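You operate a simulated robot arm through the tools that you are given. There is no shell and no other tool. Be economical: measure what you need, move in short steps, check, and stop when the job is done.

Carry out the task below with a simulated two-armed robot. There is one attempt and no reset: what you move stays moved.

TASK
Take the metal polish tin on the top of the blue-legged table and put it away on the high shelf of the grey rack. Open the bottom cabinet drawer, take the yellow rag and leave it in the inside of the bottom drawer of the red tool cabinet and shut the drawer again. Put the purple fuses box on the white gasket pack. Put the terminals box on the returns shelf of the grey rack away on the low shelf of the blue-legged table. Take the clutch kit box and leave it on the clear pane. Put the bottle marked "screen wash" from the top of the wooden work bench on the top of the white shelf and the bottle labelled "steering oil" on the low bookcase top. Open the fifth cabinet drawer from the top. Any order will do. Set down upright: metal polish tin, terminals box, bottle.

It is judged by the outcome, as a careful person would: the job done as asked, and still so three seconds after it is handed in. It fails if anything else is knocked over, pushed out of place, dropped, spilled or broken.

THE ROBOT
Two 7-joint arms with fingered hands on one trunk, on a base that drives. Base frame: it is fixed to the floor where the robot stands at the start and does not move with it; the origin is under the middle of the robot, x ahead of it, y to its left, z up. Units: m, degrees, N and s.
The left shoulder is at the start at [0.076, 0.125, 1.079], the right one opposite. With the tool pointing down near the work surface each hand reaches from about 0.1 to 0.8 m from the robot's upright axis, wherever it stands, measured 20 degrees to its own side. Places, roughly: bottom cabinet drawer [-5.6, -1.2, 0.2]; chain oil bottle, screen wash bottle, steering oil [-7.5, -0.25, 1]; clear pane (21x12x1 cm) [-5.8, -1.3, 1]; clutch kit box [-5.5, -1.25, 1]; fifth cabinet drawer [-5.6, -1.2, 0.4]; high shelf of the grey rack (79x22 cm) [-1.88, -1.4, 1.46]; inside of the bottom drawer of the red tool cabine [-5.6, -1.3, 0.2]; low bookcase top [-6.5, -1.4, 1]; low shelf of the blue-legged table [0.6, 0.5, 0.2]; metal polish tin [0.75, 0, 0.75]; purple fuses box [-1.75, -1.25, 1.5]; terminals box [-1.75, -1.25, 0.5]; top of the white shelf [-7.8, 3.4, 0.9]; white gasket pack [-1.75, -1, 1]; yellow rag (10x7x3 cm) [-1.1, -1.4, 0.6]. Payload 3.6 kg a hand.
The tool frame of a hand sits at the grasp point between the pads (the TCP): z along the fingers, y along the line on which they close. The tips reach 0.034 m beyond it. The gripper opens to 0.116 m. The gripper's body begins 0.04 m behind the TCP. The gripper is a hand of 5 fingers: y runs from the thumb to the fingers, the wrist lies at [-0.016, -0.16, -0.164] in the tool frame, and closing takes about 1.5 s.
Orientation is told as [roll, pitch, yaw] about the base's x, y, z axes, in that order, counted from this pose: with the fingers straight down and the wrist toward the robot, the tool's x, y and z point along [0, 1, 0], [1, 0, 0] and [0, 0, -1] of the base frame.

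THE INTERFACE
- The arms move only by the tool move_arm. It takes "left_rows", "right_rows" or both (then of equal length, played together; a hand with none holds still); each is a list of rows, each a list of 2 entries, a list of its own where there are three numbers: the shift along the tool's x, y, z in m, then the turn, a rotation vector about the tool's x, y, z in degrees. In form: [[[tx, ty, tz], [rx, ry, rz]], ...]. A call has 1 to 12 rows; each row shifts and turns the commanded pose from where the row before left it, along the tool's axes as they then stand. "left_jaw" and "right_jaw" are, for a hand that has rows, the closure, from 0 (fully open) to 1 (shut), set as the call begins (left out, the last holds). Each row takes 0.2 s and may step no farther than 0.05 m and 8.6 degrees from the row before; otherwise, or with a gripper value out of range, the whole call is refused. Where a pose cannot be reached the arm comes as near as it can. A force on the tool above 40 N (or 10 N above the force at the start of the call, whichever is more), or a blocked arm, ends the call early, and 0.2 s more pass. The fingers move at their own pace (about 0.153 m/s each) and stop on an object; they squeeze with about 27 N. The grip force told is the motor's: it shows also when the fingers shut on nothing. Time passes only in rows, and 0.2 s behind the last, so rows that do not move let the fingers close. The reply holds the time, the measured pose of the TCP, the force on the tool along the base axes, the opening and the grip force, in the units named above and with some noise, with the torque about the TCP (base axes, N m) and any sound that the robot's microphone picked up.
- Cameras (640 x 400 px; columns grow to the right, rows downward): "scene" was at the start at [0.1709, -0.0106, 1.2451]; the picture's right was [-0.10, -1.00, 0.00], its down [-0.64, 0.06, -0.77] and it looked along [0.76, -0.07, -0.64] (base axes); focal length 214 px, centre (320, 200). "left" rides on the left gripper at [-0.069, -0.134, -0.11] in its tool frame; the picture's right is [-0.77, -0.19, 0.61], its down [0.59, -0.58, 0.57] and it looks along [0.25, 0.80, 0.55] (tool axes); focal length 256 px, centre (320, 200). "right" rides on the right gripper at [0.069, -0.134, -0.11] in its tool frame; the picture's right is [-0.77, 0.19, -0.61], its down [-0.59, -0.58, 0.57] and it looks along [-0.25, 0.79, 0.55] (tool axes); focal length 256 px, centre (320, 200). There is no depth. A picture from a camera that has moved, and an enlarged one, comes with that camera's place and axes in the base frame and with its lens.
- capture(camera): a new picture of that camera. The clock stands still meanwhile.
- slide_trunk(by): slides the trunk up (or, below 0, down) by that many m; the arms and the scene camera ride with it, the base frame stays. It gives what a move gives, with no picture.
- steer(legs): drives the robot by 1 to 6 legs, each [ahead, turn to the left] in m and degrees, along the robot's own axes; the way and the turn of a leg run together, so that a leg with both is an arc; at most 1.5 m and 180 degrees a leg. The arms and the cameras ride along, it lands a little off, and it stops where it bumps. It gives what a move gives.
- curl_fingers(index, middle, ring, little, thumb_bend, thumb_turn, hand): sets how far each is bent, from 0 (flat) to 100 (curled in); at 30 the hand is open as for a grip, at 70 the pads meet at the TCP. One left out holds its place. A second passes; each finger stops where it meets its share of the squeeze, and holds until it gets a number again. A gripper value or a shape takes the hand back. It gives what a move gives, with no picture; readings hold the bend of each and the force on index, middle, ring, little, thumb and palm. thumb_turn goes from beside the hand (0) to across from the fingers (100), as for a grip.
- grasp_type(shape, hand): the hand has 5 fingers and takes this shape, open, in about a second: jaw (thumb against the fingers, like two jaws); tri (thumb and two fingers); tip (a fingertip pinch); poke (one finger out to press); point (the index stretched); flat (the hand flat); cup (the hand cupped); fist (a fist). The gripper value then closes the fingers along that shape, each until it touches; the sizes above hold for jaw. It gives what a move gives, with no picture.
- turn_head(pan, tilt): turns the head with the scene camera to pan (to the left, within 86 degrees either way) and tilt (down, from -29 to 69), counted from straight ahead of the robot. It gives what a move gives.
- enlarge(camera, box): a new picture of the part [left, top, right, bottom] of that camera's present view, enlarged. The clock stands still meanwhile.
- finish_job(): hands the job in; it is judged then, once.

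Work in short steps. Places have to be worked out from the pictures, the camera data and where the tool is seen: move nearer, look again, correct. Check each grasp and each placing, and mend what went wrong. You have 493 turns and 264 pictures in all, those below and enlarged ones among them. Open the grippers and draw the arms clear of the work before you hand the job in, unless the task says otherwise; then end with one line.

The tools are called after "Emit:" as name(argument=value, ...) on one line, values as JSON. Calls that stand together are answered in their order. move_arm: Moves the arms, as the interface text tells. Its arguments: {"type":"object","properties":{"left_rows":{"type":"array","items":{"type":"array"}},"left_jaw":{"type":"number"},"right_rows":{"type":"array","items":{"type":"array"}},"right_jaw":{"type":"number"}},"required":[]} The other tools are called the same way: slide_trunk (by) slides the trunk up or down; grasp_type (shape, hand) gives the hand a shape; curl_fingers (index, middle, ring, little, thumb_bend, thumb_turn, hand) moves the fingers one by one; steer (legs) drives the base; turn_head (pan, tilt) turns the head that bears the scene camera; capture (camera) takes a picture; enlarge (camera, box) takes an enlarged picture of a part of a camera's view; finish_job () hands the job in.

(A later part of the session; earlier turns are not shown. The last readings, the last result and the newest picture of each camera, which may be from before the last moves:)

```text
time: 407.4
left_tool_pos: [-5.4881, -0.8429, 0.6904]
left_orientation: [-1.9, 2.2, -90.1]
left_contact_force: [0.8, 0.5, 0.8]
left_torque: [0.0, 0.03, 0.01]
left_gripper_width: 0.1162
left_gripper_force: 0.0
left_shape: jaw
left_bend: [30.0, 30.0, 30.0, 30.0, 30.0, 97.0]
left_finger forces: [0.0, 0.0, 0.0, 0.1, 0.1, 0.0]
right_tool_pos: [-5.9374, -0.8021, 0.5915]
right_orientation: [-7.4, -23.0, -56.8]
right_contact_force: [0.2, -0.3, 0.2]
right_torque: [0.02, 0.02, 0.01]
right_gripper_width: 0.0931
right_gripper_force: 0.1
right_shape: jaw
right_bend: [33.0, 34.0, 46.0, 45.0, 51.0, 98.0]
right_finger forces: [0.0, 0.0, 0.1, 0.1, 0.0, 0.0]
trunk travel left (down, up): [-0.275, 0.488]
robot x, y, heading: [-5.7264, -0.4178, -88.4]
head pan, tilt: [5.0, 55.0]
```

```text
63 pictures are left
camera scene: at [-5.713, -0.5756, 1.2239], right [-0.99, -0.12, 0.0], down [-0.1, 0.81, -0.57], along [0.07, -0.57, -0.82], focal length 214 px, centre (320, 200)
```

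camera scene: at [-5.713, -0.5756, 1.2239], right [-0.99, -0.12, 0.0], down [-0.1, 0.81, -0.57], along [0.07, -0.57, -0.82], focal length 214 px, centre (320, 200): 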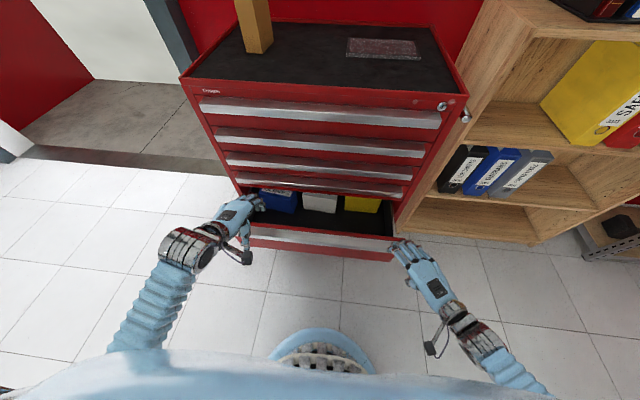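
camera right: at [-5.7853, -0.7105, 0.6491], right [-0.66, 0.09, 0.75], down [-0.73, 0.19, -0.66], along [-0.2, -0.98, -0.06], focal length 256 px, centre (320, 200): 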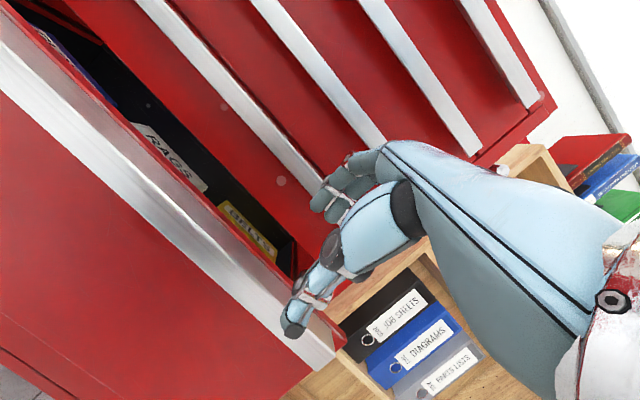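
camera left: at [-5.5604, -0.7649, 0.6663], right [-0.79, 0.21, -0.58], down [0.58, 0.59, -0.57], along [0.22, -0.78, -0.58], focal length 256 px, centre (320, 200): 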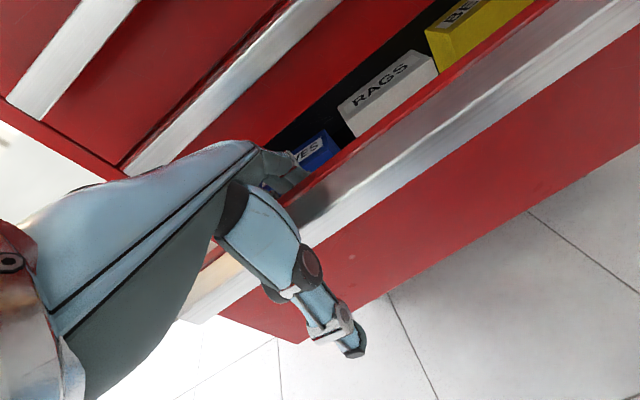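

Now for the clutch kit: raise the trunk and view the cabinet top.

Emit:
slide_trunk(by=0.4)

Emit:
turn_head(pan=0, tilt=45)

Emit:
capture(camera="scene")

Emit:
enlarge(camera="scene", box=[220, 110, 460, 260])

Emit:
capture(camera="left")

```text
time: 411.2
left_tool_pos: [-5.4889, -0.8446, 1.0911]
left_orientation: [-1.8, 2.2, -90.3]
left_contact_force: [0.8, 0.5, 0.1]
left_torque: [-0.01, -0.01, -0.01]
left_gripper_width: 0.116
left_gripper_force: 0.0
left_shape: jaw
left_bend: [30.0, 30.0, 30.0, 30.0, 30.0, 97.0]
left_finger forces: [0.1, 0.0, 0.1, 0.0, 0.0, 0.1]
right_tool_pos: [-5.9374, -0.8002, 0.9927]
right_orientation: [-7.3, -23.0, -56.9]
right_contact_force: [0.3, -0.1, -0.5]
right_torque: [0.01, 0.0, 0.03]
right_gripper_width: 0.0931
right_gripper_force: 0.0
right_shape: jaw
right_bend: [33.0, 34.0, 46.0, 45.0, 51.0, 98.0]
right_finger forces: [0.0, 0.0, 0.0, 0.0, 0.0, 0.0]
trunk travel left (down, up): [-0.675, 0.088]
robot x, y, heading: [-5.7254, -0.4151, -88.3]
head pan, tilt: [5.0, 55.0]
```

```text
time: 411.9
left_tool_pos: [-5.4892, -0.8444, 1.0905]
left_orientation: [-1.9, 2.0, -90.1]
left_contact_force: [0.5, 0.0, 0.3]
left_torque: [0.03, 0.04, 0.02]
left_gripper_width: 0.1157
left_gripper_force: 0.1
left_shape: jaw
left_bend: [30.0, 30.0, 30.0, 30.0, 30.0, 97.0]
left_finger forces: [0.1, 0.1, 0.0, 0.1, 0.1, 0.1]
right_tool_pos: [-5.9374, -0.802, 0.9916]
right_orientation: [-7.4, -23.0, -56.9]
right_contact_force: [-1.0, -0.1, 0.6]
right_torque: [-0.02, 0.02, 0.01]
right_gripper_width: 0.0931
right_gripper_force: 0.1
right_shape: jaw
right_bend: [33.0, 34.0, 46.0, 45.0, 51.0, 98.0]
right_finger forces: [0.1, 0.0, 0.1, 0.0, 0.1, 0.1]
trunk travel left (down, up): [-0.675, 0.088]
robot x, y, heading: [-5.7236, -0.4173, -88.3]
head pan, tilt: [0.0, 45.0]
```

```text
62 pictures are left
camera scene: at [-5.7212, -0.5112, 1.6409], right [-1.0, -0.03, 0.0], down [-0.02, 0.71, -0.71], along [0.02, -0.71, -0.71], focal length 214 px, centre (320, 200)
```

scene: 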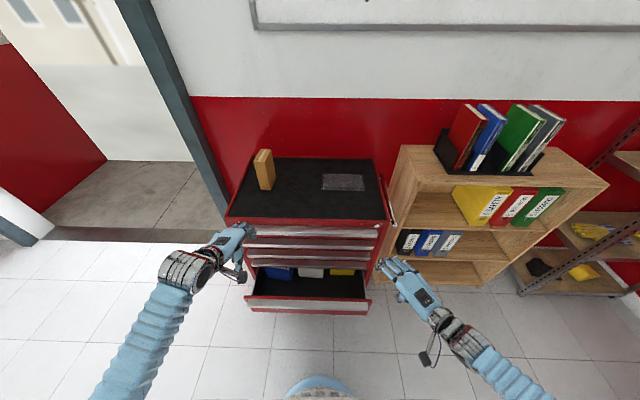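

```text
2.67 times, centred on (340, 185) of scene
camera zoom: at [-5.7212, -0.5112, 1.6409], right [-1.0, -0.03, 0.0], down [-0.02, 0.71, -0.71], along [0.02, -0.71, -0.71], focal length 572 px, centre (267, 240)
```

zoom: 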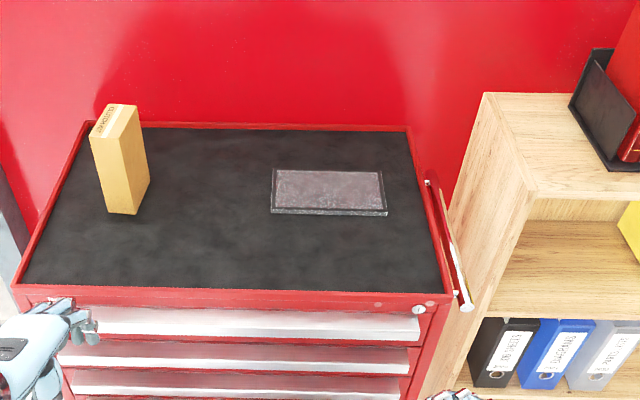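

```text
60 pictures are left
camera left: at [-5.5538, -0.7146, 1.2092], right [-0.79, 0.21, -0.58], down [0.57, 0.6, -0.56], along [0.23, -0.77, -0.59], focal length 256 px, centre (320, 200)
```

left: 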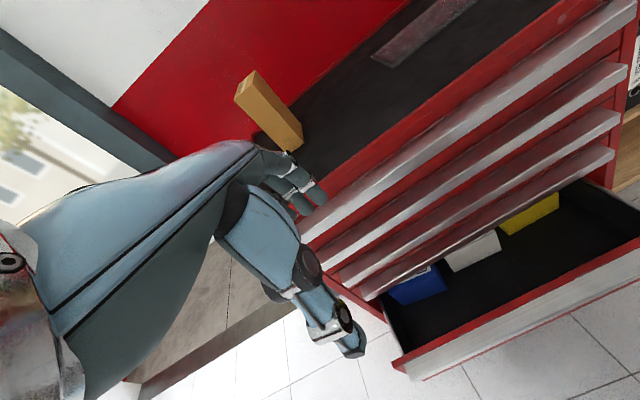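

The clutch kit box is at about (-5.46, -1.26), 5 × 8 × 15 cm, on a top at z≈0.99; the pane's centre is at (-5.81, -1.28). I'll raise the left hand, drive 9 cm closer and reach over the box.

Emit:
move_arm(left_rows=[[[0, 0, -0.04], [0, 0, 0]], [[0, 0, -0.04], [0, 0, 0]], [[0, 0, -0.04], [0, 0, 0]]])

Emit:
steer(legs=[[0.09, 0]])

Emit:
move_arm(left_rows=[[[0.004, 0.045, 0], [0, 0, 0]], [[0.004, 0.045, 0], [0, 0, 0]], [[0.004, 0.045, 0], [0, 0, 0]], [[0.004, 0.045, 0], [0, 0, 0]], [[0.004, 0.045, 0], [0, 0, 0]], [[0.004, 0.045, 0], [0, 0, 0]], [[0.004, 0.045, 0], [0, 0, 0]]])

Emit:
capture(camera="left")

Emit:
enlarge(camera="scene", box=[180, 80, 420, 240])

```text
time: 412.8
left_tool_pos: [-5.4828, -0.8511, 1.212]
left_orientation: [-1.9, 2.2, -90.2]
left_contact_force: [0.6, -0.6, -0.1]
left_torque: [-0.01, 0.0, -0.01]
left_gripper_width: 0.1158
left_gripper_force: 0.1
left_shape: jaw
left_bend: [30.0, 30.0, 30.0, 30.0, 30.0, 97.0]
left_finger forces: [0.0, 0.0, 0.0, 0.0, 0.0, 0.1]
right_tool_pos: [-5.9361, -0.8015, 0.9917]
right_orientation: [-7.4, -22.9, -56.9]
right_contact_force: [0.6, 0.0, 0.0]
right_torque: [0.0, 0.0, -0.02]
right_gripper_width: 0.0931
right_gripper_force: 0.1
right_shape: jaw
right_bend: [33.0, 34.0, 46.0, 45.0, 51.0, 98.0]
right_finger forces: [0.1, 0.1, 0.0, 0.0, 0.0, 0.1]
trunk travel left (down, up): [-0.675, 0.088]
robot x, y, heading: [-5.7206, -0.4178, -88.1]
head pan, tilt: [0.0, 45.0]
```

```text
time: 413.9
left_tool_pos: [-5.4796, -0.9244, 1.2169]
left_orientation: [-1.8, 1.6, -90.3]
left_contact_force: [0.0, 1.8, 0.7]
left_torque: [-0.09, 0.02, -0.04]
left_gripper_width: 0.1158
left_gripper_force: 0.1
left_shape: jaw
left_bend: [30.0, 30.0, 30.0, 30.0, 30.0, 97.0]
left_finger forces: [0.0, 0.0, 0.0, 0.1, 0.0, 0.1]
right_tool_pos: [-5.9346, -0.878, 0.9949]
right_orientation: [-7.7, -23.4, -56.8]
right_contact_force: [-0.6, 1.4, 0.0]
right_torque: [-0.06, -0.05, -0.06]
right_gripper_width: 0.093
right_gripper_force: 0.1
right_shape: jaw
right_bend: [33.0, 34.0, 46.0, 45.0, 50.0, 98.0]
right_finger forces: [0.0, 0.1, 0.1, 0.0, 0.0, 0.0]
trunk travel left (down, up): [-0.675, 0.088]
robot x, y, heading: [-5.7279, -0.5076, -88.3]
head pan, tilt: [0.0, 45.0]
```

```text
time: 415.4
left_tool_pos: [-5.4577, -1.2513, 1.1989]
left_orientation: [-1.7, 2.0, -90.4]
left_contact_force: [0.3, -0.2, -0.7]
left_torque: [0.01, -0.02, -0.01]
left_gripper_width: 0.1156
left_gripper_force: 0.1
left_shape: jaw
left_bend: [30.0, 30.0, 30.0, 30.0, 30.0, 97.0]
left_finger forces: [0.0, 0.0, 0.0, 0.0, 0.0, 0.0]
right_tool_pos: [-5.9366, -0.886, 0.9907]
right_orientation: [-7.4, -23.0, -57.0]
right_contact_force: [0.4, -0.6, 0.2]
right_torque: [0.02, 0.0, 0.01]
right_gripper_width: 0.0934
right_gripper_force: 0.0
right_shape: jaw
right_bend: [33.0, 34.0, 46.0, 45.0, 51.0, 98.0]
right_finger forces: [0.0, 0.0, 0.1, 0.0, 0.0, 0.0]
trunk travel left (down, up): [-0.675, 0.088]
robot x, y, heading: [-5.7225, -0.5065, -88.4]
head pan, tilt: [0.0, 45.0]
```

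```text
59 pictures are left
camera left: at [-5.5212, -1.1207, 1.316], right [-0.79, 0.21, -0.58], down [0.58, 0.59, -0.56], along [0.22, -0.78, -0.59], focal length 256 px, centre (320, 200)
```

left: 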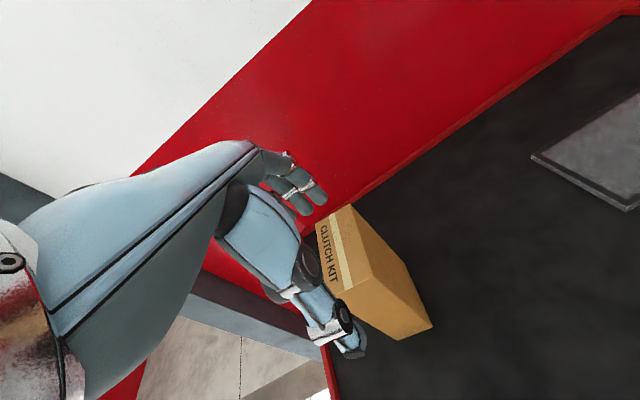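

```text
2.50 times, centred on (300, 160) of scene
camera zoom: at [-5.7202, -0.6017, 1.6409], right [-1.0, -0.03, 0.0], down [-0.02, 0.71, -0.71], along [0.02, -0.71, -0.71], focal length 536 px, centre (370, 300)
```

zoom: 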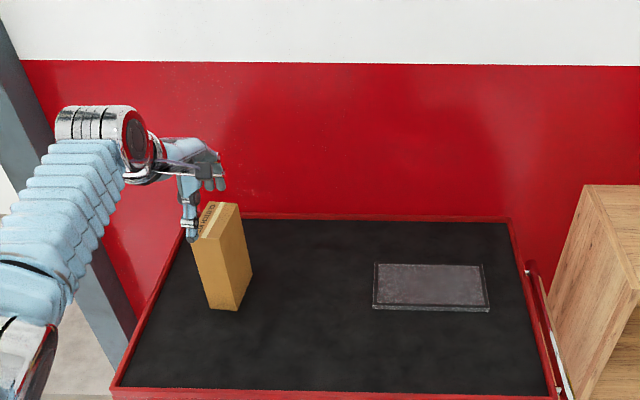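

Box centre is about (-5.457, -1.272). Shift forward 2 cm, descend, and grip.

Emit:
move_arm(left_rows=[[[0, 0.021, 0], [0, 0, 0]], [[0, 0, 0.035], [0, 0, 0]], [[0, 0, 0.035], [0, 0, 0]], [[0, 0, 0.03], [0, 0, 0]]])

Emit:
move_arm(left_rows=[[[0, 0, 0], [0, 0, 0]], [[0, 0, 0], [0, 0, 0]], [[0, 0, 0], [0, 0, 0]], [[0, 0, 0], [0, 0, 0]], [[0, 0, 0], [0, 0, 0]], [[0, 0, 0], [0, 0, 0]]], left_jaw=1)

Emit:
capture(camera="left")

```text
time: 416.3
left_tool_pos: [-5.4609, -1.2671, 1.153]
left_orientation: [-1.7, -1.3, -90.1]
left_contact_force: [-1.2, 1.2, 18.1]
left_torque: [-1.27, -0.09, -0.07]
left_gripper_width: 0.1159
left_gripper_force: 0.1
left_shape: jaw
left_bend: [30.0, 30.0, 30.0, 30.0, 30.0, 97.0]
left_finger forces: [4.4, 14.1, 0.0, 0.1, 0.1, 0.0]
left hand out of reach, approached as far as the arm can: row 2, 3, 4
right_tool_pos: [-5.9343, -0.8839, 0.992]
right_orientation: [-7.4, -23.1, -56.9]
right_contact_force: [0.8, 0.5, -0.3]
right_torque: [0.02, 0.02, 0.01]
right_gripper_width: 0.0931
right_gripper_force: 0.2
right_shape: jaw
right_bend: [33.0, 34.0, 46.0, 45.0, 51.0, 98.0]
right_finger forces: [0.0, 0.0, 0.0, 0.1, 0.1, 0.0]
trunk travel left (down, up): [-0.675, 0.088]
robot x, y, heading: [-5.7226, -0.5078, -88.5]
head pan, tilt: [0.0, 45.0]
stopped in row 4 (left hand): the force on the tool passed its limit at 48 N (the readings are from after the stop); the commanded pose is now the measured one
```

```text
time: 417.7
left_tool_pos: [-5.4614, -1.2643, 1.1546]
left_orientation: [-1.6, -1.3, -90.1]
left_contact_force: [0.4, 4.0, 30.4]
left_torque: [-1.81, -0.01, -0.03]
left_gripper_width: 0.0678
left_gripper_force: 26.8
left_shape: jaw
left_bend: [31.0, 30.0, 42.0, 36.0, 70.0, 100.0]
left_finger forces: [13.9, 12.1, 1.0, 0.0, 16.6, 0.1]
right_tool_pos: [-5.9347, -0.882, 0.9917]
right_orientation: [-7.4, -23.3, -56.9]
right_contact_force: [0.1, -0.4, 0.5]
right_torque: [-0.03, -0.02, 0.01]
right_gripper_width: 0.0933
right_gripper_force: 0.1
right_shape: jaw
right_bend: [33.0, 34.0, 46.0, 45.0, 51.0, 98.0]
right_finger forces: [0.0, 0.0, 0.1, 0.0, 0.0, 0.0]
trunk travel left (down, up): [-0.675, 0.088]
robot x, y, heading: [-5.7239, -0.503, -88.1]
head pan, tilt: [0.0, 45.0]
```

```text
57 pictures are left
camera left: at [-5.5277, -1.1274, 1.2644], right [-0.79, 0.18, -0.59], down [0.58, 0.56, -0.59], along [0.23, -0.81, -0.54], focal length 256 px, centre (320, 200)
```

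left: 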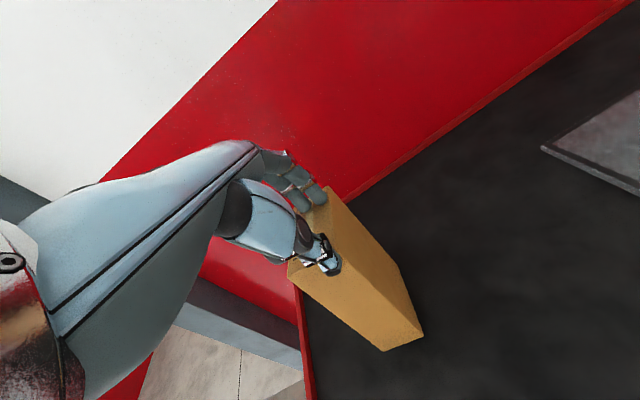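

The fingers landed on the box's top; it's about 10 cm deep (y -1.24 to -1.34). I'll open, lift, and come a bit closer.

Emit:
move_arm(left_rows=[[[0, 0, 0], [0, 0, 0]], [[0, 0, 0], [0, 0, 0]], [[0, 0, -0.025], [0, 0, 0]], [[0, 0, -0.025], [0, 0, 0]]], left_jaw=0)

Emit:
steer(legs=[[0.05, 0]])

Emit:
capture(camera="left")

```text
time: 418.7
left_tool_pos: [-5.4579, -1.2737, 1.1881]
left_orientation: [-1.7, -0.1, -90.1]
left_contact_force: [0.6, 1.4, -0.5]
left_torque: [0.0, -0.02, 0.04]
left_gripper_width: 0.116
left_gripper_force: 0.1
left_shape: jaw
left_bend: [30.0, 30.0, 30.0, 30.0, 30.0, 97.0]
left_finger forces: [0.1, 0.1, 0.0, 0.1, 0.1, 0.0]
left hand out of reach, approached as far as the arm can: row 3, 4
right_tool_pos: [-5.9349, -0.885, 0.9906]
right_orientation: [-7.4, -23.1, -56.9]
right_contact_force: [-0.1, -0.9, -0.5]
right_torque: [-0.02, -0.01, 0.01]
right_gripper_width: 0.093
right_gripper_force: 0.0
right_shape: jaw
right_bend: [33.0, 34.0, 46.0, 45.0, 51.0, 98.0]
right_finger forces: [0.1, 0.0, 0.0, 0.0, 0.1, 0.1]
trunk travel left (down, up): [-0.675, 0.088]
robot x, y, heading: [-5.7241, -0.5042, -88.0]
head pan, tilt: [0.0, 45.0]
```

```text
time: 419.6
left_tool_pos: [-5.4687, -1.4102, 1.2438]
left_orientation: [-0.7, -8.3, -92.4]
left_contact_force: [-0.5, -1.4, 1.1]
left_torque: [0.11, -0.04, -0.03]
left_gripper_width: 0.1157
left_gripper_force: 0.0
left_shape: jaw
left_bend: [30.0, 30.0, 30.0, 30.0, 30.0, 97.0]
left_finger forces: [0.0, 0.0, 0.1, 0.0, 0.0, 0.1]
right_tool_pos: [-5.9339, -0.9458, 0.9913]
right_orientation: [-7.2, -22.5, -57.0]
right_contact_force: [-0.5, 0.0, 0.5]
right_torque: [-0.01, 0.0, -0.07]
right_gripper_width: 0.0928
right_gripper_force: 0.1
right_shape: jaw
right_bend: [33.0, 34.0, 46.0, 45.0, 51.0, 98.0]
right_finger forces: [0.0, 0.0, 0.0, 0.1, 0.0, 0.0]
trunk travel left (down, up): [-0.675, 0.088]
robot x, y, heading: [-5.7234, -0.559, -88.1]
head pan, tilt: [0.0, 45.0]
```

```text
56 pictures are left
camera left: at [-5.5308, -1.2583, 1.3353], right [-0.77, 0.13, -0.62], down [0.6, 0.46, -0.65], along [0.2, -0.88, -0.44], focal length 256 px, centre (320, 200)
```

left: 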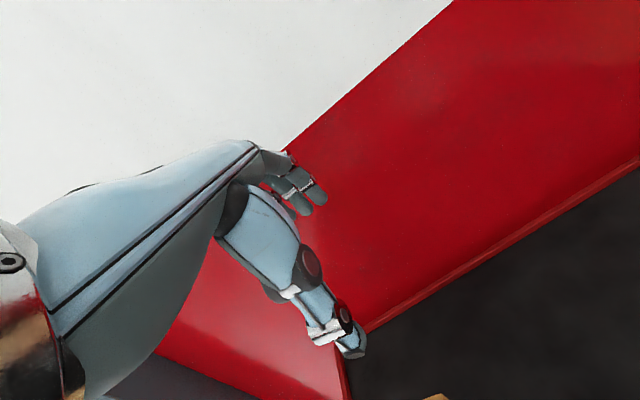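

The hand swung forward when it came within reach (no contact). Bringing it back over the box and levelling.

Emit:
move_arm(left_rows=[[[0, -0.03, 0], [4, 0, -1]], [[0, -0.03, 0], [4, 0, -1]], [[0, -0.03, 0], [0, 0, 0]], [[0.003, -0.03, 0.01], [0, 0, 0]]])

Emit:
capture(camera="left")

Emit:
enlarge(camera="scene", box=[180, 60, 420, 220])

```text
time: 420.0
left_tool_pos: [-5.5037, -1.4411, 1.4702]
left_orientation: [-2.4, -31.1, -93.5]
left_contact_force: [-1.6, -2.2, -0.6]
left_torque: [-0.05, -0.05, -0.01]
left_gripper_width: 0.116
left_gripper_force: 0.0
left_shape: jaw
left_bend: [30.0, 30.0, 30.0, 30.0, 30.0, 97.0]
left_finger forces: [0.1, 0.0, 0.0, 0.1, 0.0, 0.0]
left hand out of reach, approached as far as the arm can: row 1
right_tool_pos: [-5.9395, -0.8645, 1.0143]
right_orientation: [-10.5, -26.8, -56.5]
right_contact_force: [1.0, -1.1, -2.9]
right_torque: [-0.08, -0.08, 0.01]
right_gripper_width: 0.0928
right_gripper_force: 0.1
right_shape: jaw
right_bend: [33.0, 34.0, 46.0, 45.0, 51.0, 98.0]
right_finger forces: [0.0, 0.1, 0.1, 0.1, 0.1, 0.0]
trunk travel left (down, up): [-0.675, 0.088]
robot x, y, heading: [-5.7225, -0.5557, -88.9]
head pan, tilt: [0.0, 45.0]
stopped in row 1 (left hand): the arm was blocked; the commanded pose is now the measured one
```

```text
55 pictures are left
camera left: at [-5.5582, -1.2644, 1.4985], right [-0.8, -0.09, -0.59], down [0.58, 0.15, -0.8], along [0.16, -0.98, -0.07], focal length 256 px, centre (320, 200)
```

left: 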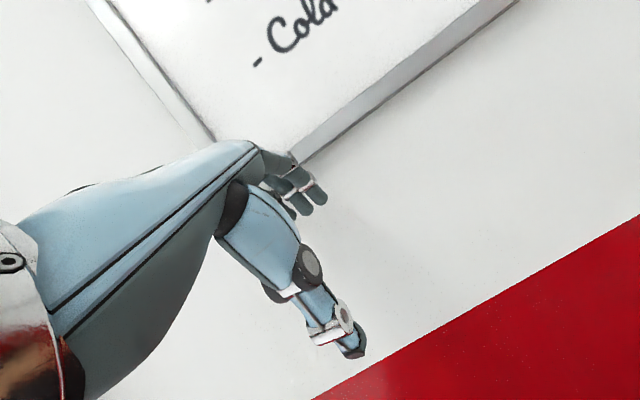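

```text
2.50 times, centred on (300, 140) of scene
camera zoom: at [-5.7166, -0.6873, 1.6415], right [-1.0, -0.02, 0.0], down [-0.02, 0.72, -0.69], along [0.02, -0.69, -0.72], focal length 536 px, centre (370, 350)
```

zoom: 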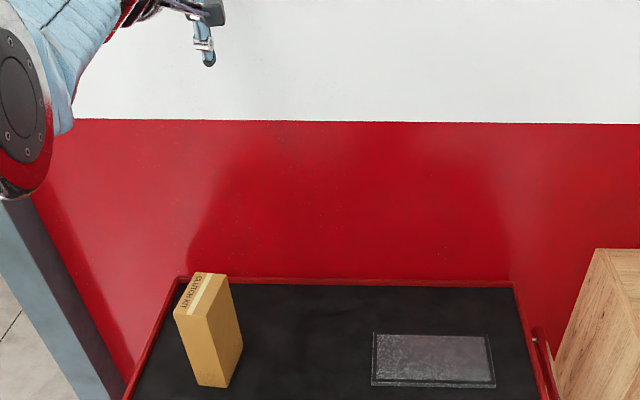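

The arm went through a singularity and swung up; the box is untouched. I'll draw the hand back toward the body smoothly.

Emit:
move_arm(left_rows=[[[0, -0.03, -0.018], [0, 0, 0]], [[0, -0.03, -0.018], [0, 0, 0]], [[0, -0.03, -0.018], [0, 0, 0]], [[0, -0.03, -0.018], [0, 0, 0]], [[0, -0.03, -0.018], [0, 0, 0]]])

```text
time: 421.2
left_tool_pos: [-5.4871, -1.3917, 1.3659]
left_orientation: [-0.7, -19.9, -93.7]
left_contact_force: [-0.1, -1.3, -0.9]
left_torque: [-0.01, -0.02, -0.01]
left_gripper_width: 0.1161
left_gripper_force: 0.1
left_shape: jaw
left_bend: [30.0, 30.0, 30.0, 30.0, 30.0, 97.0]
left_finger forces: [0.0, 0.0, 0.0, 0.0, 0.1, 0.0]
left hand out of reach, approached as far as the arm can: row 1, 2, 3, 4, 5
right_tool_pos: [-5.9377, -0.8744, 1.0105]
right_orientation: [-10.0, -26.4, -56.2]
right_contact_force: [-0.3, -0.3, 0.5]
right_torque: [0.02, 0.01, 0.01]
right_gripper_width: 0.093
right_gripper_force: 0.0
right_shape: jaw
right_bend: [33.0, 34.0, 46.0, 45.0, 51.0, 98.0]
right_finger forces: [0.0, 0.0, 0.0, 0.0, 0.0, 0.0]
trunk travel left (down, up): [-0.675, 0.088]
robot x, y, heading: [-5.7218, -0.5543, -88.8]
head pan, tilt: [0.0, 45.0]
```

Emit:
move_arm(left_rows=[[[0, -0.035, -0.012], [0, 0, 0]], [[0, -0.035, -0.012], [0, 0, 0]], [[0, -0.035, -0.012], [0, 0, 0]], [[0, -0.035, -0.012], [0, 0, 0]], [[0, -0.035, -0.012], [0, 0, 0]]])

Emit:
capture(camera="scene")

```text
time: 422.4
left_tool_pos: [-5.4874, -1.3898, 1.3683]
left_orientation: [-0.6, -19.9, -93.7]
left_contact_force: [-0.9, 1.2, -0.1]
left_torque: [0.0, -0.02, -0.02]
left_gripper_width: 0.116
left_gripper_force: 0.0
left_shape: jaw
left_bend: [30.0, 30.0, 30.0, 30.0, 30.0, 97.0]
left_finger forces: [0.0, 0.0, 0.1, 0.1, 0.0, 0.1]
left hand out of reach, approached as far as the arm can: row 1, 2, 3, 4, 5
right_tool_pos: [-5.9368, -0.874, 1.0104]
right_orientation: [-10.0, -26.3, -56.2]
right_contact_force: [0.1, 0.3, 1.0]
right_torque: [0.0, 0.0, 0.02]
right_gripper_width: 0.0928
right_gripper_force: 0.0
right_shape: jaw
right_bend: [33.0, 34.0, 46.0, 45.0, 51.0, 98.0]
right_finger forces: [0.0, 0.0, 0.0, 0.0, 0.1, 0.0]
trunk travel left (down, up): [-0.675, 0.088]
robot x, y, heading: [-5.721, -0.5546, -88.5]
head pan, tilt: [0.0, 45.0]
```

```text
53 pictures are left
camera scene: at [-5.7175, -0.6509, 1.6409], right [-1.0, -0.03, 0.0], down [-0.02, 0.71, -0.71], along [0.02, -0.71, -0.71], focal length 214 px, centre (320, 200)
```

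scene: 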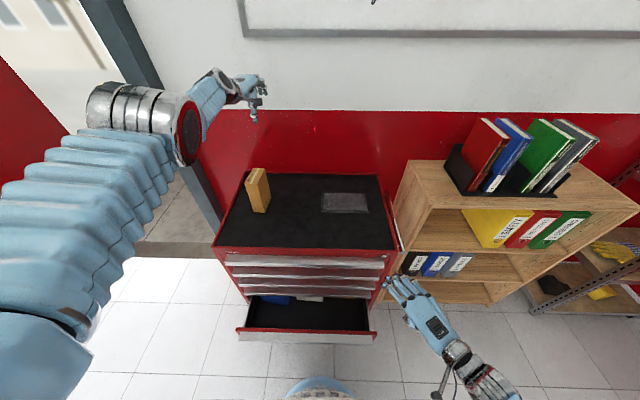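

The hand is stuck at a local limit; trying a different direction (up and left, with a pitch change).

Emit:
move_arm(left_rows=[[[0.03, 0, -0.02], [0, 0, 0]], [[0.03, 0, -0.02], [0, 0, 0]], [[0.03, -0.02, -0.02], [0, 0, 0]]])

Emit:
move_arm(left_rows=[[[0, 0, 0], [-6, 0, 0]], [[0, -0.03, 0], [-6, 0, 0]], [[0, -0.03, 0], [0, 0, 0]]])

```text
time: 423.2
left_tool_pos: [-5.3879, -1.3693, 1.4131]
left_orientation: [-0.9, -19.6, -93.5]
left_contact_force: [0.1, -0.5, -0.6]
left_torque: [0.01, 0.03, 0.0]
left_gripper_width: 0.1157
left_gripper_force: 0.1
left_shape: jaw
left_bend: [30.0, 30.0, 30.0, 30.0, 30.0, 97.0]
left_finger forces: [0.0, 0.1, 0.1, 0.1, 0.0, 0.0]
left hand out of reach, approached as far as the arm can: row 3
right_tool_pos: [-5.9357, -0.8745, 1.0115]
right_orientation: [-10.1, -26.3, -56.0]
right_contact_force: [0.3, -0.3, 0.0]
right_torque: [0.01, 0.01, -0.01]
right_gripper_width: 0.0929
right_gripper_force: 0.1
right_shape: jaw
right_bend: [33.0, 34.0, 46.0, 45.0, 51.0, 98.0]
right_finger forces: [0.1, 0.0, 0.0, 0.1, 0.0, 0.0]
trunk travel left (down, up): [-0.675, 0.088]
robot x, y, heading: [-5.7182, -0.5536, -88.5]
head pan, tilt: [0.0, 45.0]
```

```text
time: 424.0
left_tool_pos: [-5.365, -1.3758, 1.3803]
left_orientation: [-0.9, -31.8, -93.4]
left_contact_force: [0.0, 0.7, -0.4]
left_torque: [0.0, 0.01, 0.01]
left_gripper_width: 0.1158
left_gripper_force: 0.1
left_shape: jaw
left_bend: [30.0, 30.0, 30.0, 30.0, 30.0, 97.0]
left_finger forces: [0.1, 0.0, 0.0, 0.0, 0.0, 0.0]
left hand out of reach, approached as far as the arm can: row 1, 2, 3
right_tool_pos: [-5.9363, -0.8745, 1.0096]
right_orientation: [-10.0, -26.3, -56.2]
right_contact_force: [0.4, 0.0, -0.1]
right_torque: [0.03, -0.03, -0.05]
right_gripper_width: 0.0931
right_gripper_force: 0.1
right_shape: jaw
right_bend: [33.0, 34.0, 46.0, 45.0, 51.0, 98.0]
right_finger forces: [0.1, 0.1, 0.0, 0.2, 0.1, 0.0]
trunk travel left (down, up): [-0.675, 0.088]
robot x, y, heading: [-5.7206, -0.5519, -88.4]
head pan, tilt: [0.0, 45.0]
```

I'll back the base off into free space and then recover the arm.

Emit:
steer(legs=[[-0.45, 0]])

Emit:
move_arm(left_rows=[[[0, -0.02, -0.045], [0, 0, 0]], [[0, -0.02, -0.045], [0, 0, 0]], [[0, -0.02, -0.045], [0, 0, 0]], [[0, -0.02, -0.045], [0, 0, 0]]])

Emit:
capture(camera="scene")

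```text
time: 426.7
left_tool_pos: [-5.387, -0.9255, 1.3812]
left_orientation: [-0.8, -31.6, -94.3]
left_contact_force: [-0.8, -0.2, 0.6]
left_torque: [0.0, -0.05, 0.0]
left_gripper_width: 0.116
left_gripper_force: 0.0
left_shape: jaw
left_bend: [30.0, 30.0, 30.0, 30.0, 30.0, 97.0]
left_finger forces: [0.0, 0.0, 0.0, 0.0, 0.0, 0.0]
right_tool_pos: [-5.9501, -0.4149, 1.0106]
right_orientation: [-9.9, -26.3, -57.1]
right_contact_force: [0.0, 0.6, 0.3]
right_torque: [0.0, -0.01, -0.02]
right_gripper_width: 0.0929
right_gripper_force: 0.0
right_shape: jaw
right_bend: [33.0, 34.0, 46.0, 45.0, 51.0, 98.0]
right_finger forces: [0.0, 0.0, 0.0, 0.0, 0.0, 0.0]
trunk travel left (down, up): [-0.675, 0.088]
robot x, y, heading: [-5.7327, -0.0999, -89.6]
head pan, tilt: [0.0, 45.0]
```

```text
time: 427.7
left_tool_pos: [-5.3099, -0.8954, 1.4933]
left_orientation: [-1.0, -31.6, -94.3]
left_contact_force: [0.4, 0.6, -0.4]
left_torque: [-0.04, 0.01, 0.02]
left_gripper_width: 0.1162
left_gripper_force: 0.0
left_shape: jaw
left_bend: [30.0, 30.0, 30.0, 30.0, 30.0, 97.0]
left_finger forces: [0.0, 0.1, 0.1, 0.0, 0.0, 0.1]
left hand out of reach, approached as far as the arm can: row 1, 2, 3, 4
right_tool_pos: [-5.9508, -0.4131, 1.011]
right_orientation: [-10.1, -26.4, -57.2]
right_contact_force: [0.7, 0.6, 0.3]
right_torque: [-0.04, 0.0, 0.03]
right_gripper_width: 0.0928
right_gripper_force: 0.1
right_shape: jaw
right_bend: [33.0, 34.0, 46.0, 45.0, 51.0, 98.0]
right_finger forces: [0.0, 0.0, 0.1, 0.1, 0.0, 0.1]
trunk travel left (down, up): [-0.675, 0.088]
robot x, y, heading: [-5.7275, -0.099, -89.5]
head pan, tilt: [0.0, 45.0]
```

```text
52 pictures are left
camera scene: at [-5.7266, -0.1937, 1.641], right [-1.0, -0.01, 0.0], down [-0.01, 0.71, -0.71], along [0.01, -0.71, -0.71], focal length 214 px, centre (320, 200)
```

scene: 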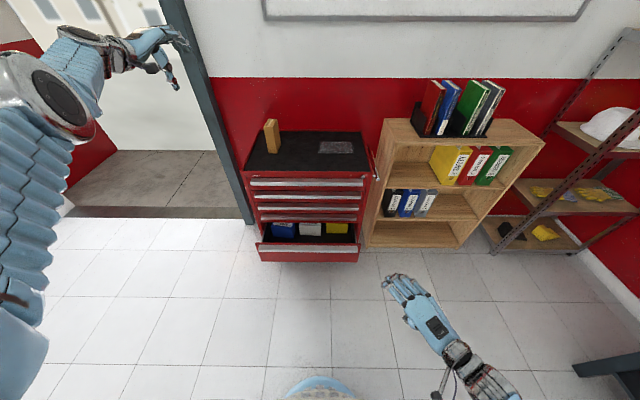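

Emit:
move_arm(left_rows=[[[-0.03, 0, 0.03], [5, 0, 0]], [[-0.03, 0, 0.03], [5, 0, 0]], [[-0.03, 0, 0.03], [5, 0, 0]], [[-0.03, 0, 0.03], [5, 0, 0]], [[-0.03, 0, 0.03], [5, 0, 0]], [[-0.03, 0, 0.03], [5, 0, 0]]])

Emit:
move_arm(left_rows=[[[0, -0.04, 0.02], [0, 0, 0]], [[0, -0.04, 0.02], [0, 0, 0]], [[0, -0.04, 0.02], [0, 0, 0]], [[0, -0.04, 0.02], [0, 0, 0]]])

```text
time: 429.1
left_tool_pos: [-5.5176, -0.9002, 1.3262]
left_orientation: [-0.5, -1.6, -94.6]
left_contact_force: [-0.9, 0.0, 0.0]
left_torque: [0.02, -0.02, 0.0]
left_gripper_width: 0.116
left_gripper_force: 0.0
left_shape: jaw
left_bend: [30.0, 30.0, 30.0, 30.0, 30.0, 97.0]
left_finger forces: [0.0, 0.1, 0.0, 0.0, 0.1, 0.0]
left hand out of reach, approached as far as the arm can: row 2, 3, 4, 5, 6
right_tool_pos: [-5.9519, -0.4151, 1.0106]
right_orientation: [-10.0, -26.3, -57.3]
right_contact_force: [-0.3, 0.4, -0.5]
right_torque: [-0.01, -0.05, 0.02]
right_gripper_width: 0.0931
right_gripper_force: 0.1
right_shape: jaw
right_bend: [33.0, 34.0, 46.0, 45.0, 51.0, 98.0]
right_finger forces: [0.0, 0.0, 0.0, 0.1, 0.0, 0.0]
trunk travel left (down, up): [-0.675, 0.088]
robot x, y, heading: [-5.725, -0.1004, -89.3]
head pan, tilt: [0.0, 45.0]
```

```text
time: 430.1
left_tool_pos: [-5.4838, -0.8842, 1.224]
left_orientation: [-0.8, -1.5, -94.7]
left_contact_force: [0.7, 0.6, 0.6]
left_torque: [0.0, -0.03, -0.01]
left_gripper_width: 0.1162
left_gripper_force: 0.2
left_shape: jaw
left_bend: [30.0, 30.0, 30.0, 30.0, 30.0, 97.0]
left_finger forces: [0.0, 0.1, 0.0, 0.0, 0.1, 0.0]
left hand out of reach, approached as far as the arm can: row 1, 2, 3, 4
right_tool_pos: [-5.9511, -0.4145, 1.01]
right_orientation: [-10.0, -26.3, -57.1]
right_contact_force: [0.2, 0.9, -0.3]
right_torque: [-0.01, 0.02, -0.02]
right_gripper_width: 0.0927
right_gripper_force: 0.1
right_shape: jaw
right_bend: [33.0, 34.0, 46.0, 45.0, 51.0, 98.0]
right_finger forces: [0.0, 0.1, 0.0, 0.0, 0.1, 0.1]
trunk travel left (down, up): [-0.675, 0.088]
robot x, y, heading: [-5.7305, -0.0979, -89.3]
head pan, tilt: [0.0, 45.0]
```

The hand is level again and sliding along its reach boundary. Continuing downward.

Emit:
move_arm(left_rows=[[[0.01, -0.02, 0.045], [0, 0, 0]], [[0.01, -0.02, 0.045], [0, 0, 0]], [[0.01, -0.02, 0.045], [0, 0, 0]], [[0.01, -0.02, 0.045], [0, 0, 0]], [[0.01, -0.02, 0.045], [0, 0, 0]], [[0.01, -0.02, 0.045], [0, 0, 0]]])

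Emit:
capture(camera="scene")

```text
refused: row 1 steps farther than a row can; nothing moved
```

```text
51 pictures are left
camera scene: at [-5.7268, -0.1953, 1.6409], right [-1.0, -0.01, 0.0], down [-0.01, 0.71, -0.71], along [0.01, -0.71, -0.71], focal length 214 px, centre (320, 200)
```

scene: 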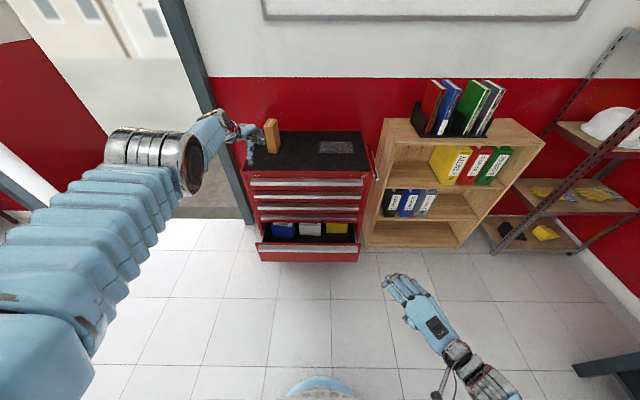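

Emit:
move_arm(left_rows=[[[0, -0.02, 0.04], [0, 0, 0]], [[0, -0.02, 0.04], [0, 0, 0]], [[0, -0.02, 0.04], [0, 0, 0]], [[0, -0.02, 0.04], [0, 0, 0]], [[0, -0.02, 0.04], [0, 0, 0]], [[0, -0.02, 0.04], [0, 0, 0]]])

```text
time: 431.5
left_tool_pos: [-5.4879, -0.7874, 0.9913]
left_orientation: [-0.5, -1.6, -94.8]
left_contact_force: [0.5, -0.1, -0.3]
left_torque: [-0.01, -0.01, 0.01]
left_gripper_width: 0.116
left_gripper_force: 0.1
left_shape: jaw
left_bend: [30.0, 30.0, 30.0, 30.0, 30.0, 97.0]
left_finger forces: [0.0, 0.0, 0.1, 0.0, 0.1, 0.0]
left hand out of reach, approached as far as the arm can: row 1, 3, 5, 6
right_tool_pos: [-5.9516, -0.4145, 1.0105]
right_orientation: [-9.9, -26.3, -57.1]
right_contact_force: [0.1, -0.4, 1.0]
right_torque: [-0.01, 0.0, 0.01]
right_gripper_width: 0.0929
right_gripper_force: 0.0
right_shape: jaw
right_bend: [33.0, 34.0, 46.0, 45.0, 51.0, 98.0]
right_finger forces: [0.1, 0.0, 0.0, 0.1, 0.0, 0.0]
trunk travel left (down, up): [-0.675, 0.088]
robot x, y, heading: [-5.7308, -0.0966, -89.4]
head pan, tilt: [0.0, 45.0]
```

Emit:
move_arm(left_rows=[[[0, -0.04, 0], [0, 0, 0]], [[0, -0.04, 0], [0, 0, 0]], [[0, -0.04, 0], [0, 0, 0]], [[0, -0.04, 0], [0, 0, 0]], [[0, -0.03, 0], [0, 0, 0]]])

```text
time: 432.7
left_tool_pos: [-5.4728, -0.6021, 0.9888]
left_orientation: [-0.7, -1.7, -94.6]
left_contact_force: [-0.1, 0.4, -0.8]
left_torque: [0.0, 0.0, -0.02]
left_gripper_width: 0.1162
left_gripper_force: 0.0
left_shape: jaw
left_bend: [30.0, 30.0, 30.0, 30.0, 30.0, 97.0]
left_finger forces: [0.1, 0.0, 0.0, 0.0, 0.1, 0.0]
right_tool_pos: [-5.9504, -0.4143, 1.0111]
right_orientation: [-10.1, -26.4, -57.1]
right_contact_force: [0.3, 0.0, -0.1]
right_torque: [0.0, 0.0, 0.0]
right_gripper_width: 0.0927
right_gripper_force: 0.0
right_shape: jaw
right_bend: [33.0, 34.0, 46.0, 45.0, 51.0, 98.0]
right_finger forces: [0.0, 0.0, 0.1, 0.0, 0.0, 0.1]
trunk travel left (down, up): [-0.675, 0.088]
robot x, y, heading: [-5.7275, -0.1025, -89.4]
head pan, tilt: [0.0, 45.0]
```

Arm recovered. I'll set up a safer geometry: the trunk lower so the shoulder is level with the wrist, and the base at y≈-0.53.

Emit:
move_arm(left_rows=[[[0, 0.04, 0], [0, 0, -1.5]], [[0, 0.04, 0], [0, 0, -1.5]], [[0, 0.04, 0], [0, 0, -1.5]], [[0, 0, -0.045], [0, 0, 0]], [[0, 0, -0.045], [0, 0, 0]], [[0, 0, -0.045], [0, 0, 0]], [[0, 0, -0.045], [0, 0, 0]], [[0, 0, -0.045], [0, 0, 0]], [[0, 0, -0.045], [0, 0, 0]], [[0, 0, -0.045], [0, 0, 0]], [[0, 0, -0.045], [0, 0, 0]], [[0, 0, -0.04], [0, 0, 0]]])

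Emit:
slide_trunk(by=-0.2)

Emit:
steer(legs=[[0.43, 0]])

Emit:
capture(camera="left")

```text
time: 435.3
left_tool_pos: [-5.4724, -0.7108, 1.3893]
left_orientation: [-0.8, -1.5, -90.2]
left_contact_force: [-0.5, -0.3, 0.0]
left_torque: [0.0, -0.01, 0.03]
left_gripper_width: 0.1159
left_gripper_force: 0.1
left_shape: jaw
left_bend: [30.0, 30.0, 30.0, 30.0, 30.0, 97.0]
left_finger forces: [0.1, 0.0, 0.0, 0.1, 0.0, 0.1]
right_tool_pos: [-5.9515, -0.4152, 1.0098]
right_orientation: [-10.0, -26.3, -57.1]
right_contact_force: [0.5, 0.0, -1.6]
right_torque: [0.0, -0.02, -0.02]
right_gripper_width: 0.0929
right_gripper_force: 0.1
right_shape: jaw
right_bend: [33.0, 34.0, 46.0, 45.0, 51.0, 98.0]
right_finger forces: [0.1, 0.1, 0.0, 0.0, 0.0, 0.0]
trunk travel left (down, up): [-0.675, 0.088]
robot x, y, heading: [-5.729, -0.099, -89.7]
head pan, tilt: [0.0, 45.0]
```

```text
time: 437.5
left_tool_pos: [-5.4734, -0.7096, 1.1907]
left_orientation: [-0.9, -1.6, -90.2]
left_contact_force: [0.4, -1.3, 1.0]
left_torque: [0.0, -0.01, -0.01]
left_gripper_width: 0.1158
left_gripper_force: 0.0
left_shape: jaw
left_bend: [30.0, 30.0, 30.0, 30.0, 30.0, 97.0]
left_finger forces: [0.0, 0.0, 0.0, 0.1, 0.0, 0.0]
right_tool_pos: [-5.951, -0.4157, 0.8119]
right_orientation: [-10.1, -26.4, -57.1]
right_contact_force: [-0.5, -1.4, -0.3]
right_torque: [-0.01, 0.01, -0.01]
right_gripper_width: 0.0931
right_gripper_force: 0.1
right_shape: jaw
right_bend: [33.0, 34.0, 46.0, 45.0, 51.0, 98.0]
right_finger forces: [0.0, 0.0, 0.1, 0.0, 0.0, 0.0]
trunk travel left (down, up): [-0.475, 0.288]
robot x, y, heading: [-5.7264, -0.1, -89.4]
head pan, tilt: [0.0, 45.0]
```

```text
time: 440.1
left_tool_pos: [-5.472, -1.1309, 1.1897]
left_orientation: [-0.8, -1.6, -90.5]
left_contact_force: [0.2, -0.3, 0.3]
left_torque: [0.02, -0.01, -0.04]
left_gripper_width: 0.1158
left_gripper_force: 0.0
left_shape: jaw
left_bend: [30.0, 30.0, 30.0, 30.0, 30.0, 97.0]
left_finger forces: [0.0, 0.1, 0.1, 0.0, 0.0, 0.1]
right_tool_pos: [-5.9492, -0.8345, 0.8109]
right_orientation: [-10.0, -26.3, -57.5]
right_contact_force: [-0.1, 1.5, -0.2]
right_torque: [-0.01, -0.02, 0.01]
right_gripper_width: 0.0926
right_gripper_force: 0.1
right_shape: jaw
right_bend: [33.0, 34.0, 46.0, 45.0, 51.0, 98.0]
right_finger forces: [0.0, 0.1, 0.1, 0.0, 0.1, 0.0]
trunk travel left (down, up): [-0.475, 0.288]
robot x, y, heading: [-5.7295, -0.5196, -89.7]
head pan, tilt: [0.0, 45.0]
```

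```text
50 pictures are left
camera left: at [-5.5384, -0.9936, 1.2981], right [-0.78, 0.18, -0.6], down [0.59, 0.56, -0.59], along [0.23, -0.81, -0.54], focal length 256 px, centre (320, 200)
```

left: 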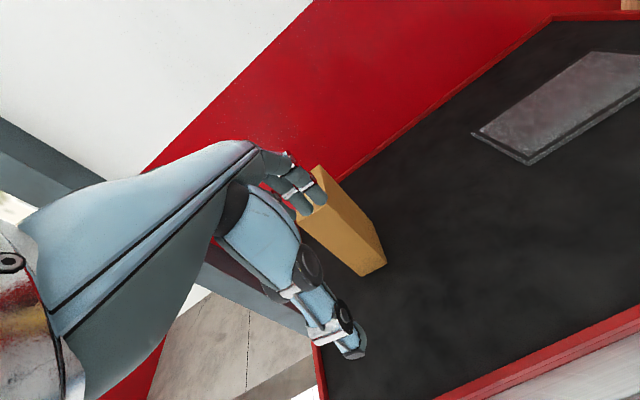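

The box centre is about (-5.457, -1.279). I'll move over it with the jaws fully open, then descend in small steps.

Emit:
move_arm(left_rows=[[[0.004, 0.037, 0], [0.4, 0, 0]], [[0.004, 0.037, 0], [0.4, 0, 0]], [[0.004, 0.037, 0], [0.4, 0, 0]], [[0.003, 0.037, 0], [0.4, 0, 0]]])

Emit:
capture(camera="left")

```text
time: 441.1
left_tool_pos: [-5.4603, -1.2781, 1.1911]
left_orientation: [-0.9, 0.0, -90.6]
left_contact_force: [-0.4, -0.5, -0.9]
left_torque: [0.02, -0.01, 0.01]
left_gripper_width: 0.1159
left_gripper_force: 0.0
left_shape: jaw
left_bend: [30.0, 30.0, 30.0, 30.0, 30.0, 97.0]
left_finger forces: [0.0, 0.1, 0.0, 0.0, 0.1, 0.0]
right_tool_pos: [-5.9505, -0.8342, 0.8113]
right_orientation: [-10.0, -26.3, -57.5]
right_contact_force: [0.1, -0.5, -0.5]
right_torque: [0.0, -0.01, 0.03]
right_gripper_width: 0.0929
right_gripper_force: 0.0
right_shape: jaw
right_bend: [33.0, 34.0, 46.0, 45.0, 51.0, 98.0]
right_finger forces: [0.0, 0.0, 0.1, 0.0, 0.0, 0.0]
trunk travel left (down, up): [-0.475, 0.288]
robot x, y, heading: [-5.7259, -0.5208, -89.5]
head pan, tilt: [0.0, 45.0]
```

```text
49 pictures are left
camera left: at [-5.5261, -1.144, 1.3027], right [-0.78, 0.2, -0.6], down [0.59, 0.57, -0.57], along [0.23, -0.8, -0.56], focal length 256 px, centre (320, 200)
```

left: 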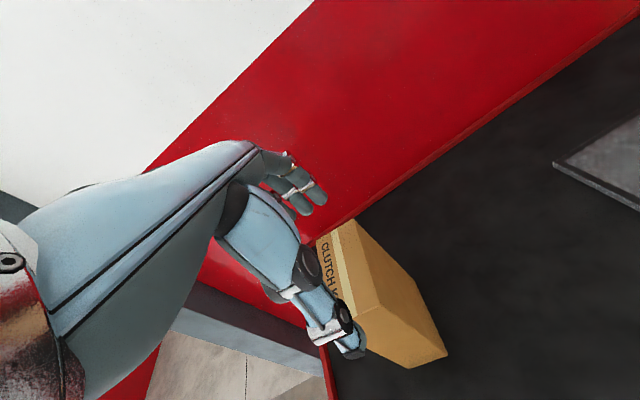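

The box is 10 cm deep, tight for the standard opening. I'll spread the fingers wider with individual finger control, centre, and descend.

Emit:
curl_fingers(hand="left", index=20, middle=20, ring=20, little=20, thumb_bend=22)

Emit:
move_arm(left_rows=[[[0.003, 0.008, 0], [0, 0, 0]], [[0, 0, 0.03], [0, 0, 0]], [[0, 0, 0.03], [0, 0, 0]], [[0, 0, 0.025], [0, 0, 0]]])

```text
time: 442.1
left_tool_pos: [-5.4574, -1.2783, 1.1891]
left_orientation: [-0.9, 0.0, -90.5]
left_contact_force: [0.2, -0.4, -0.4]
left_torque: [0.0, 0.02, -0.04]
left_gripper_width: 0.1358
left_gripper_force: 0.1
left_shape: fingers
left_bend: [20.0, 20.0, 20.0, 20.0, 22.0, 97.0]
left_finger forces: [0.0, 0.0, 0.1, 0.0, 0.1, 0.0]
right_tool_pos: [-5.949, -0.8331, 0.8098]
right_orientation: [-10.0, -26.3, -57.4]
right_contact_force: [-0.2, -1.4, -0.5]
right_torque: [-0.01, 0.05, 0.0]
right_gripper_width: 0.093
right_gripper_force: 0.0
right_shape: jaw
right_bend: [33.0, 34.0, 46.0, 45.0, 51.0, 98.0]
right_finger forces: [0.0, 0.0, 0.1, 0.0, 0.0, 0.1]
trunk travel left (down, up): [-0.475, 0.288]
robot x, y, heading: [-5.7231, -0.5228, -89.6]
head pan, tilt: [0.0, 45.0]
```

```text
time: 443.1
left_tool_pos: [-5.4559, -1.288, 1.1059]
left_orientation: [-0.7, 0.1, -90.5]
left_contact_force: [-0.4, -0.6, -0.3]
left_torque: [-0.01, -0.02, 0.0]
left_gripper_width: 0.1362
left_gripper_force: 0.1
left_shape: fingers
left_bend: [20.0, 20.0, 20.0, 20.0, 22.0, 97.0]
left_finger forces: [0.0, 0.0, 0.1, 0.0, 0.0, 0.0]
right_tool_pos: [-5.9487, -0.8342, 0.8102]
right_orientation: [-10.0, -26.3, -57.4]
right_contact_force: [0.1, -0.3, 0.6]
right_torque: [-0.02, 0.0, 0.01]
right_gripper_width: 0.0928
right_gripper_force: 0.1
right_shape: jaw
right_bend: [33.0, 34.0, 46.0, 45.0, 51.0, 98.0]
right_finger forces: [0.0, 0.0, 0.0, 0.1, 0.0, 0.1]
trunk travel left (down, up): [-0.475, 0.288]
robot x, y, heading: [-5.7273, -0.5194, -89.8]
head pan, tilt: [0.0, 45.0]
```

No contact this time — the box is between thumb and fingers. Closing.

Emit:
move_arm(left_rows=[[[0, 0, 0.008], [0, 0, 0]], [[0, 0, 0], [0, 0, 0]], [[0, 0, 0], [0, 0, 0]], [[0, 0, 0], [0, 0, 0]], [[0, 0, 0], [0, 0, 0]], [[0, 0, 0], [0, 0, 0]]], left_jaw=1)

Emit:
move_arm(left_rows=[[[0, 0, -0.02], [0, 0, 0]], [[0, 0, -0.03], [0, 0, 0]]])

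Emit:
capture(camera="left")

```text
time: 444.5
left_tool_pos: [-5.459, -1.2854, 1.1052]
left_orientation: [-0.8, -0.4, -90.6]
left_contact_force: [3.1, 4.9, 27.3]
left_torque: [0.01, 0.0, 0.02]
left_gripper_width: 0.1025
left_gripper_force: 27.0
left_shape: jaw
left_bend: [30.0, 30.0, 33.0, 43.0, 45.0, 98.0]
left_finger forces: [36.8, 10.5, 6.2, 0.0, 64.0, 0.0]
right_tool_pos: [-5.9503, -0.8311, 0.8122]
right_orientation: [-10.0, -26.6, -57.3]
right_contact_force: [-0.1, 0.2, 0.4]
right_torque: [0.02, 0.01, 0.0]
right_gripper_width: 0.0929
right_gripper_force: 0.1
right_shape: jaw
right_bend: [33.0, 34.0, 46.0, 45.0, 51.0, 98.0]
right_finger forces: [0.1, 0.1, 0.0, 0.0, 0.0, 0.0]
trunk travel left (down, up): [-0.475, 0.288]
robot x, y, heading: [-5.7228, -0.519, -89.7]
head pan, tilt: [0.0, 45.0]
```

```text
time: 445.1
left_tool_pos: [-5.4573, -1.2848, 1.1475]
left_orientation: [-0.8, 0.5, -90.6]
left_contact_force: [-0.5, 0.2, -4.5]
left_torque: [0.01, 0.05, 0.0]
left_gripper_width: 0.1027
left_gripper_force: 27.1
left_shape: jaw
left_bend: [30.0, 30.0, 32.0, 43.0, 45.0, 98.0]
left_finger forces: [36.0, 10.4, 6.2, 0.1, 55.3, 0.0]
right_tool_pos: [-5.9486, -0.8341, 0.8095]
right_orientation: [-10.0, -26.3, -57.4]
right_contact_force: [0.3, 0.6, 0.9]
right_torque: [0.01, -0.03, -0.01]
right_gripper_width: 0.0928
right_gripper_force: 0.0
right_shape: jaw
right_bend: [33.0, 34.0, 46.0, 45.0, 51.0, 98.0]
right_finger forces: [0.1, 0.1, 0.0, 0.0, 0.1, 0.0]
trunk travel left (down, up): [-0.475, 0.288]
robot x, y, heading: [-5.7256, -0.5195, -89.8]
head pan, tilt: [0.0, 45.0]
```

```text
48 pictures are left
camera left: at [-5.5238, -1.1519, 1.2606], right [-0.78, 0.2, -0.6], down [0.59, 0.58, -0.57], along [0.23, -0.79, -0.56], focal length 256 px, centre (320, 200)
```

left: 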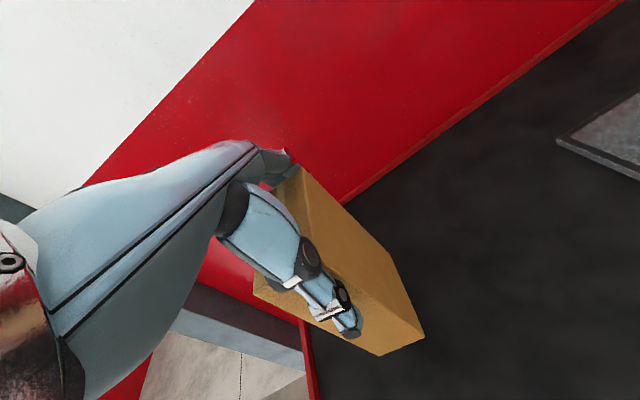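

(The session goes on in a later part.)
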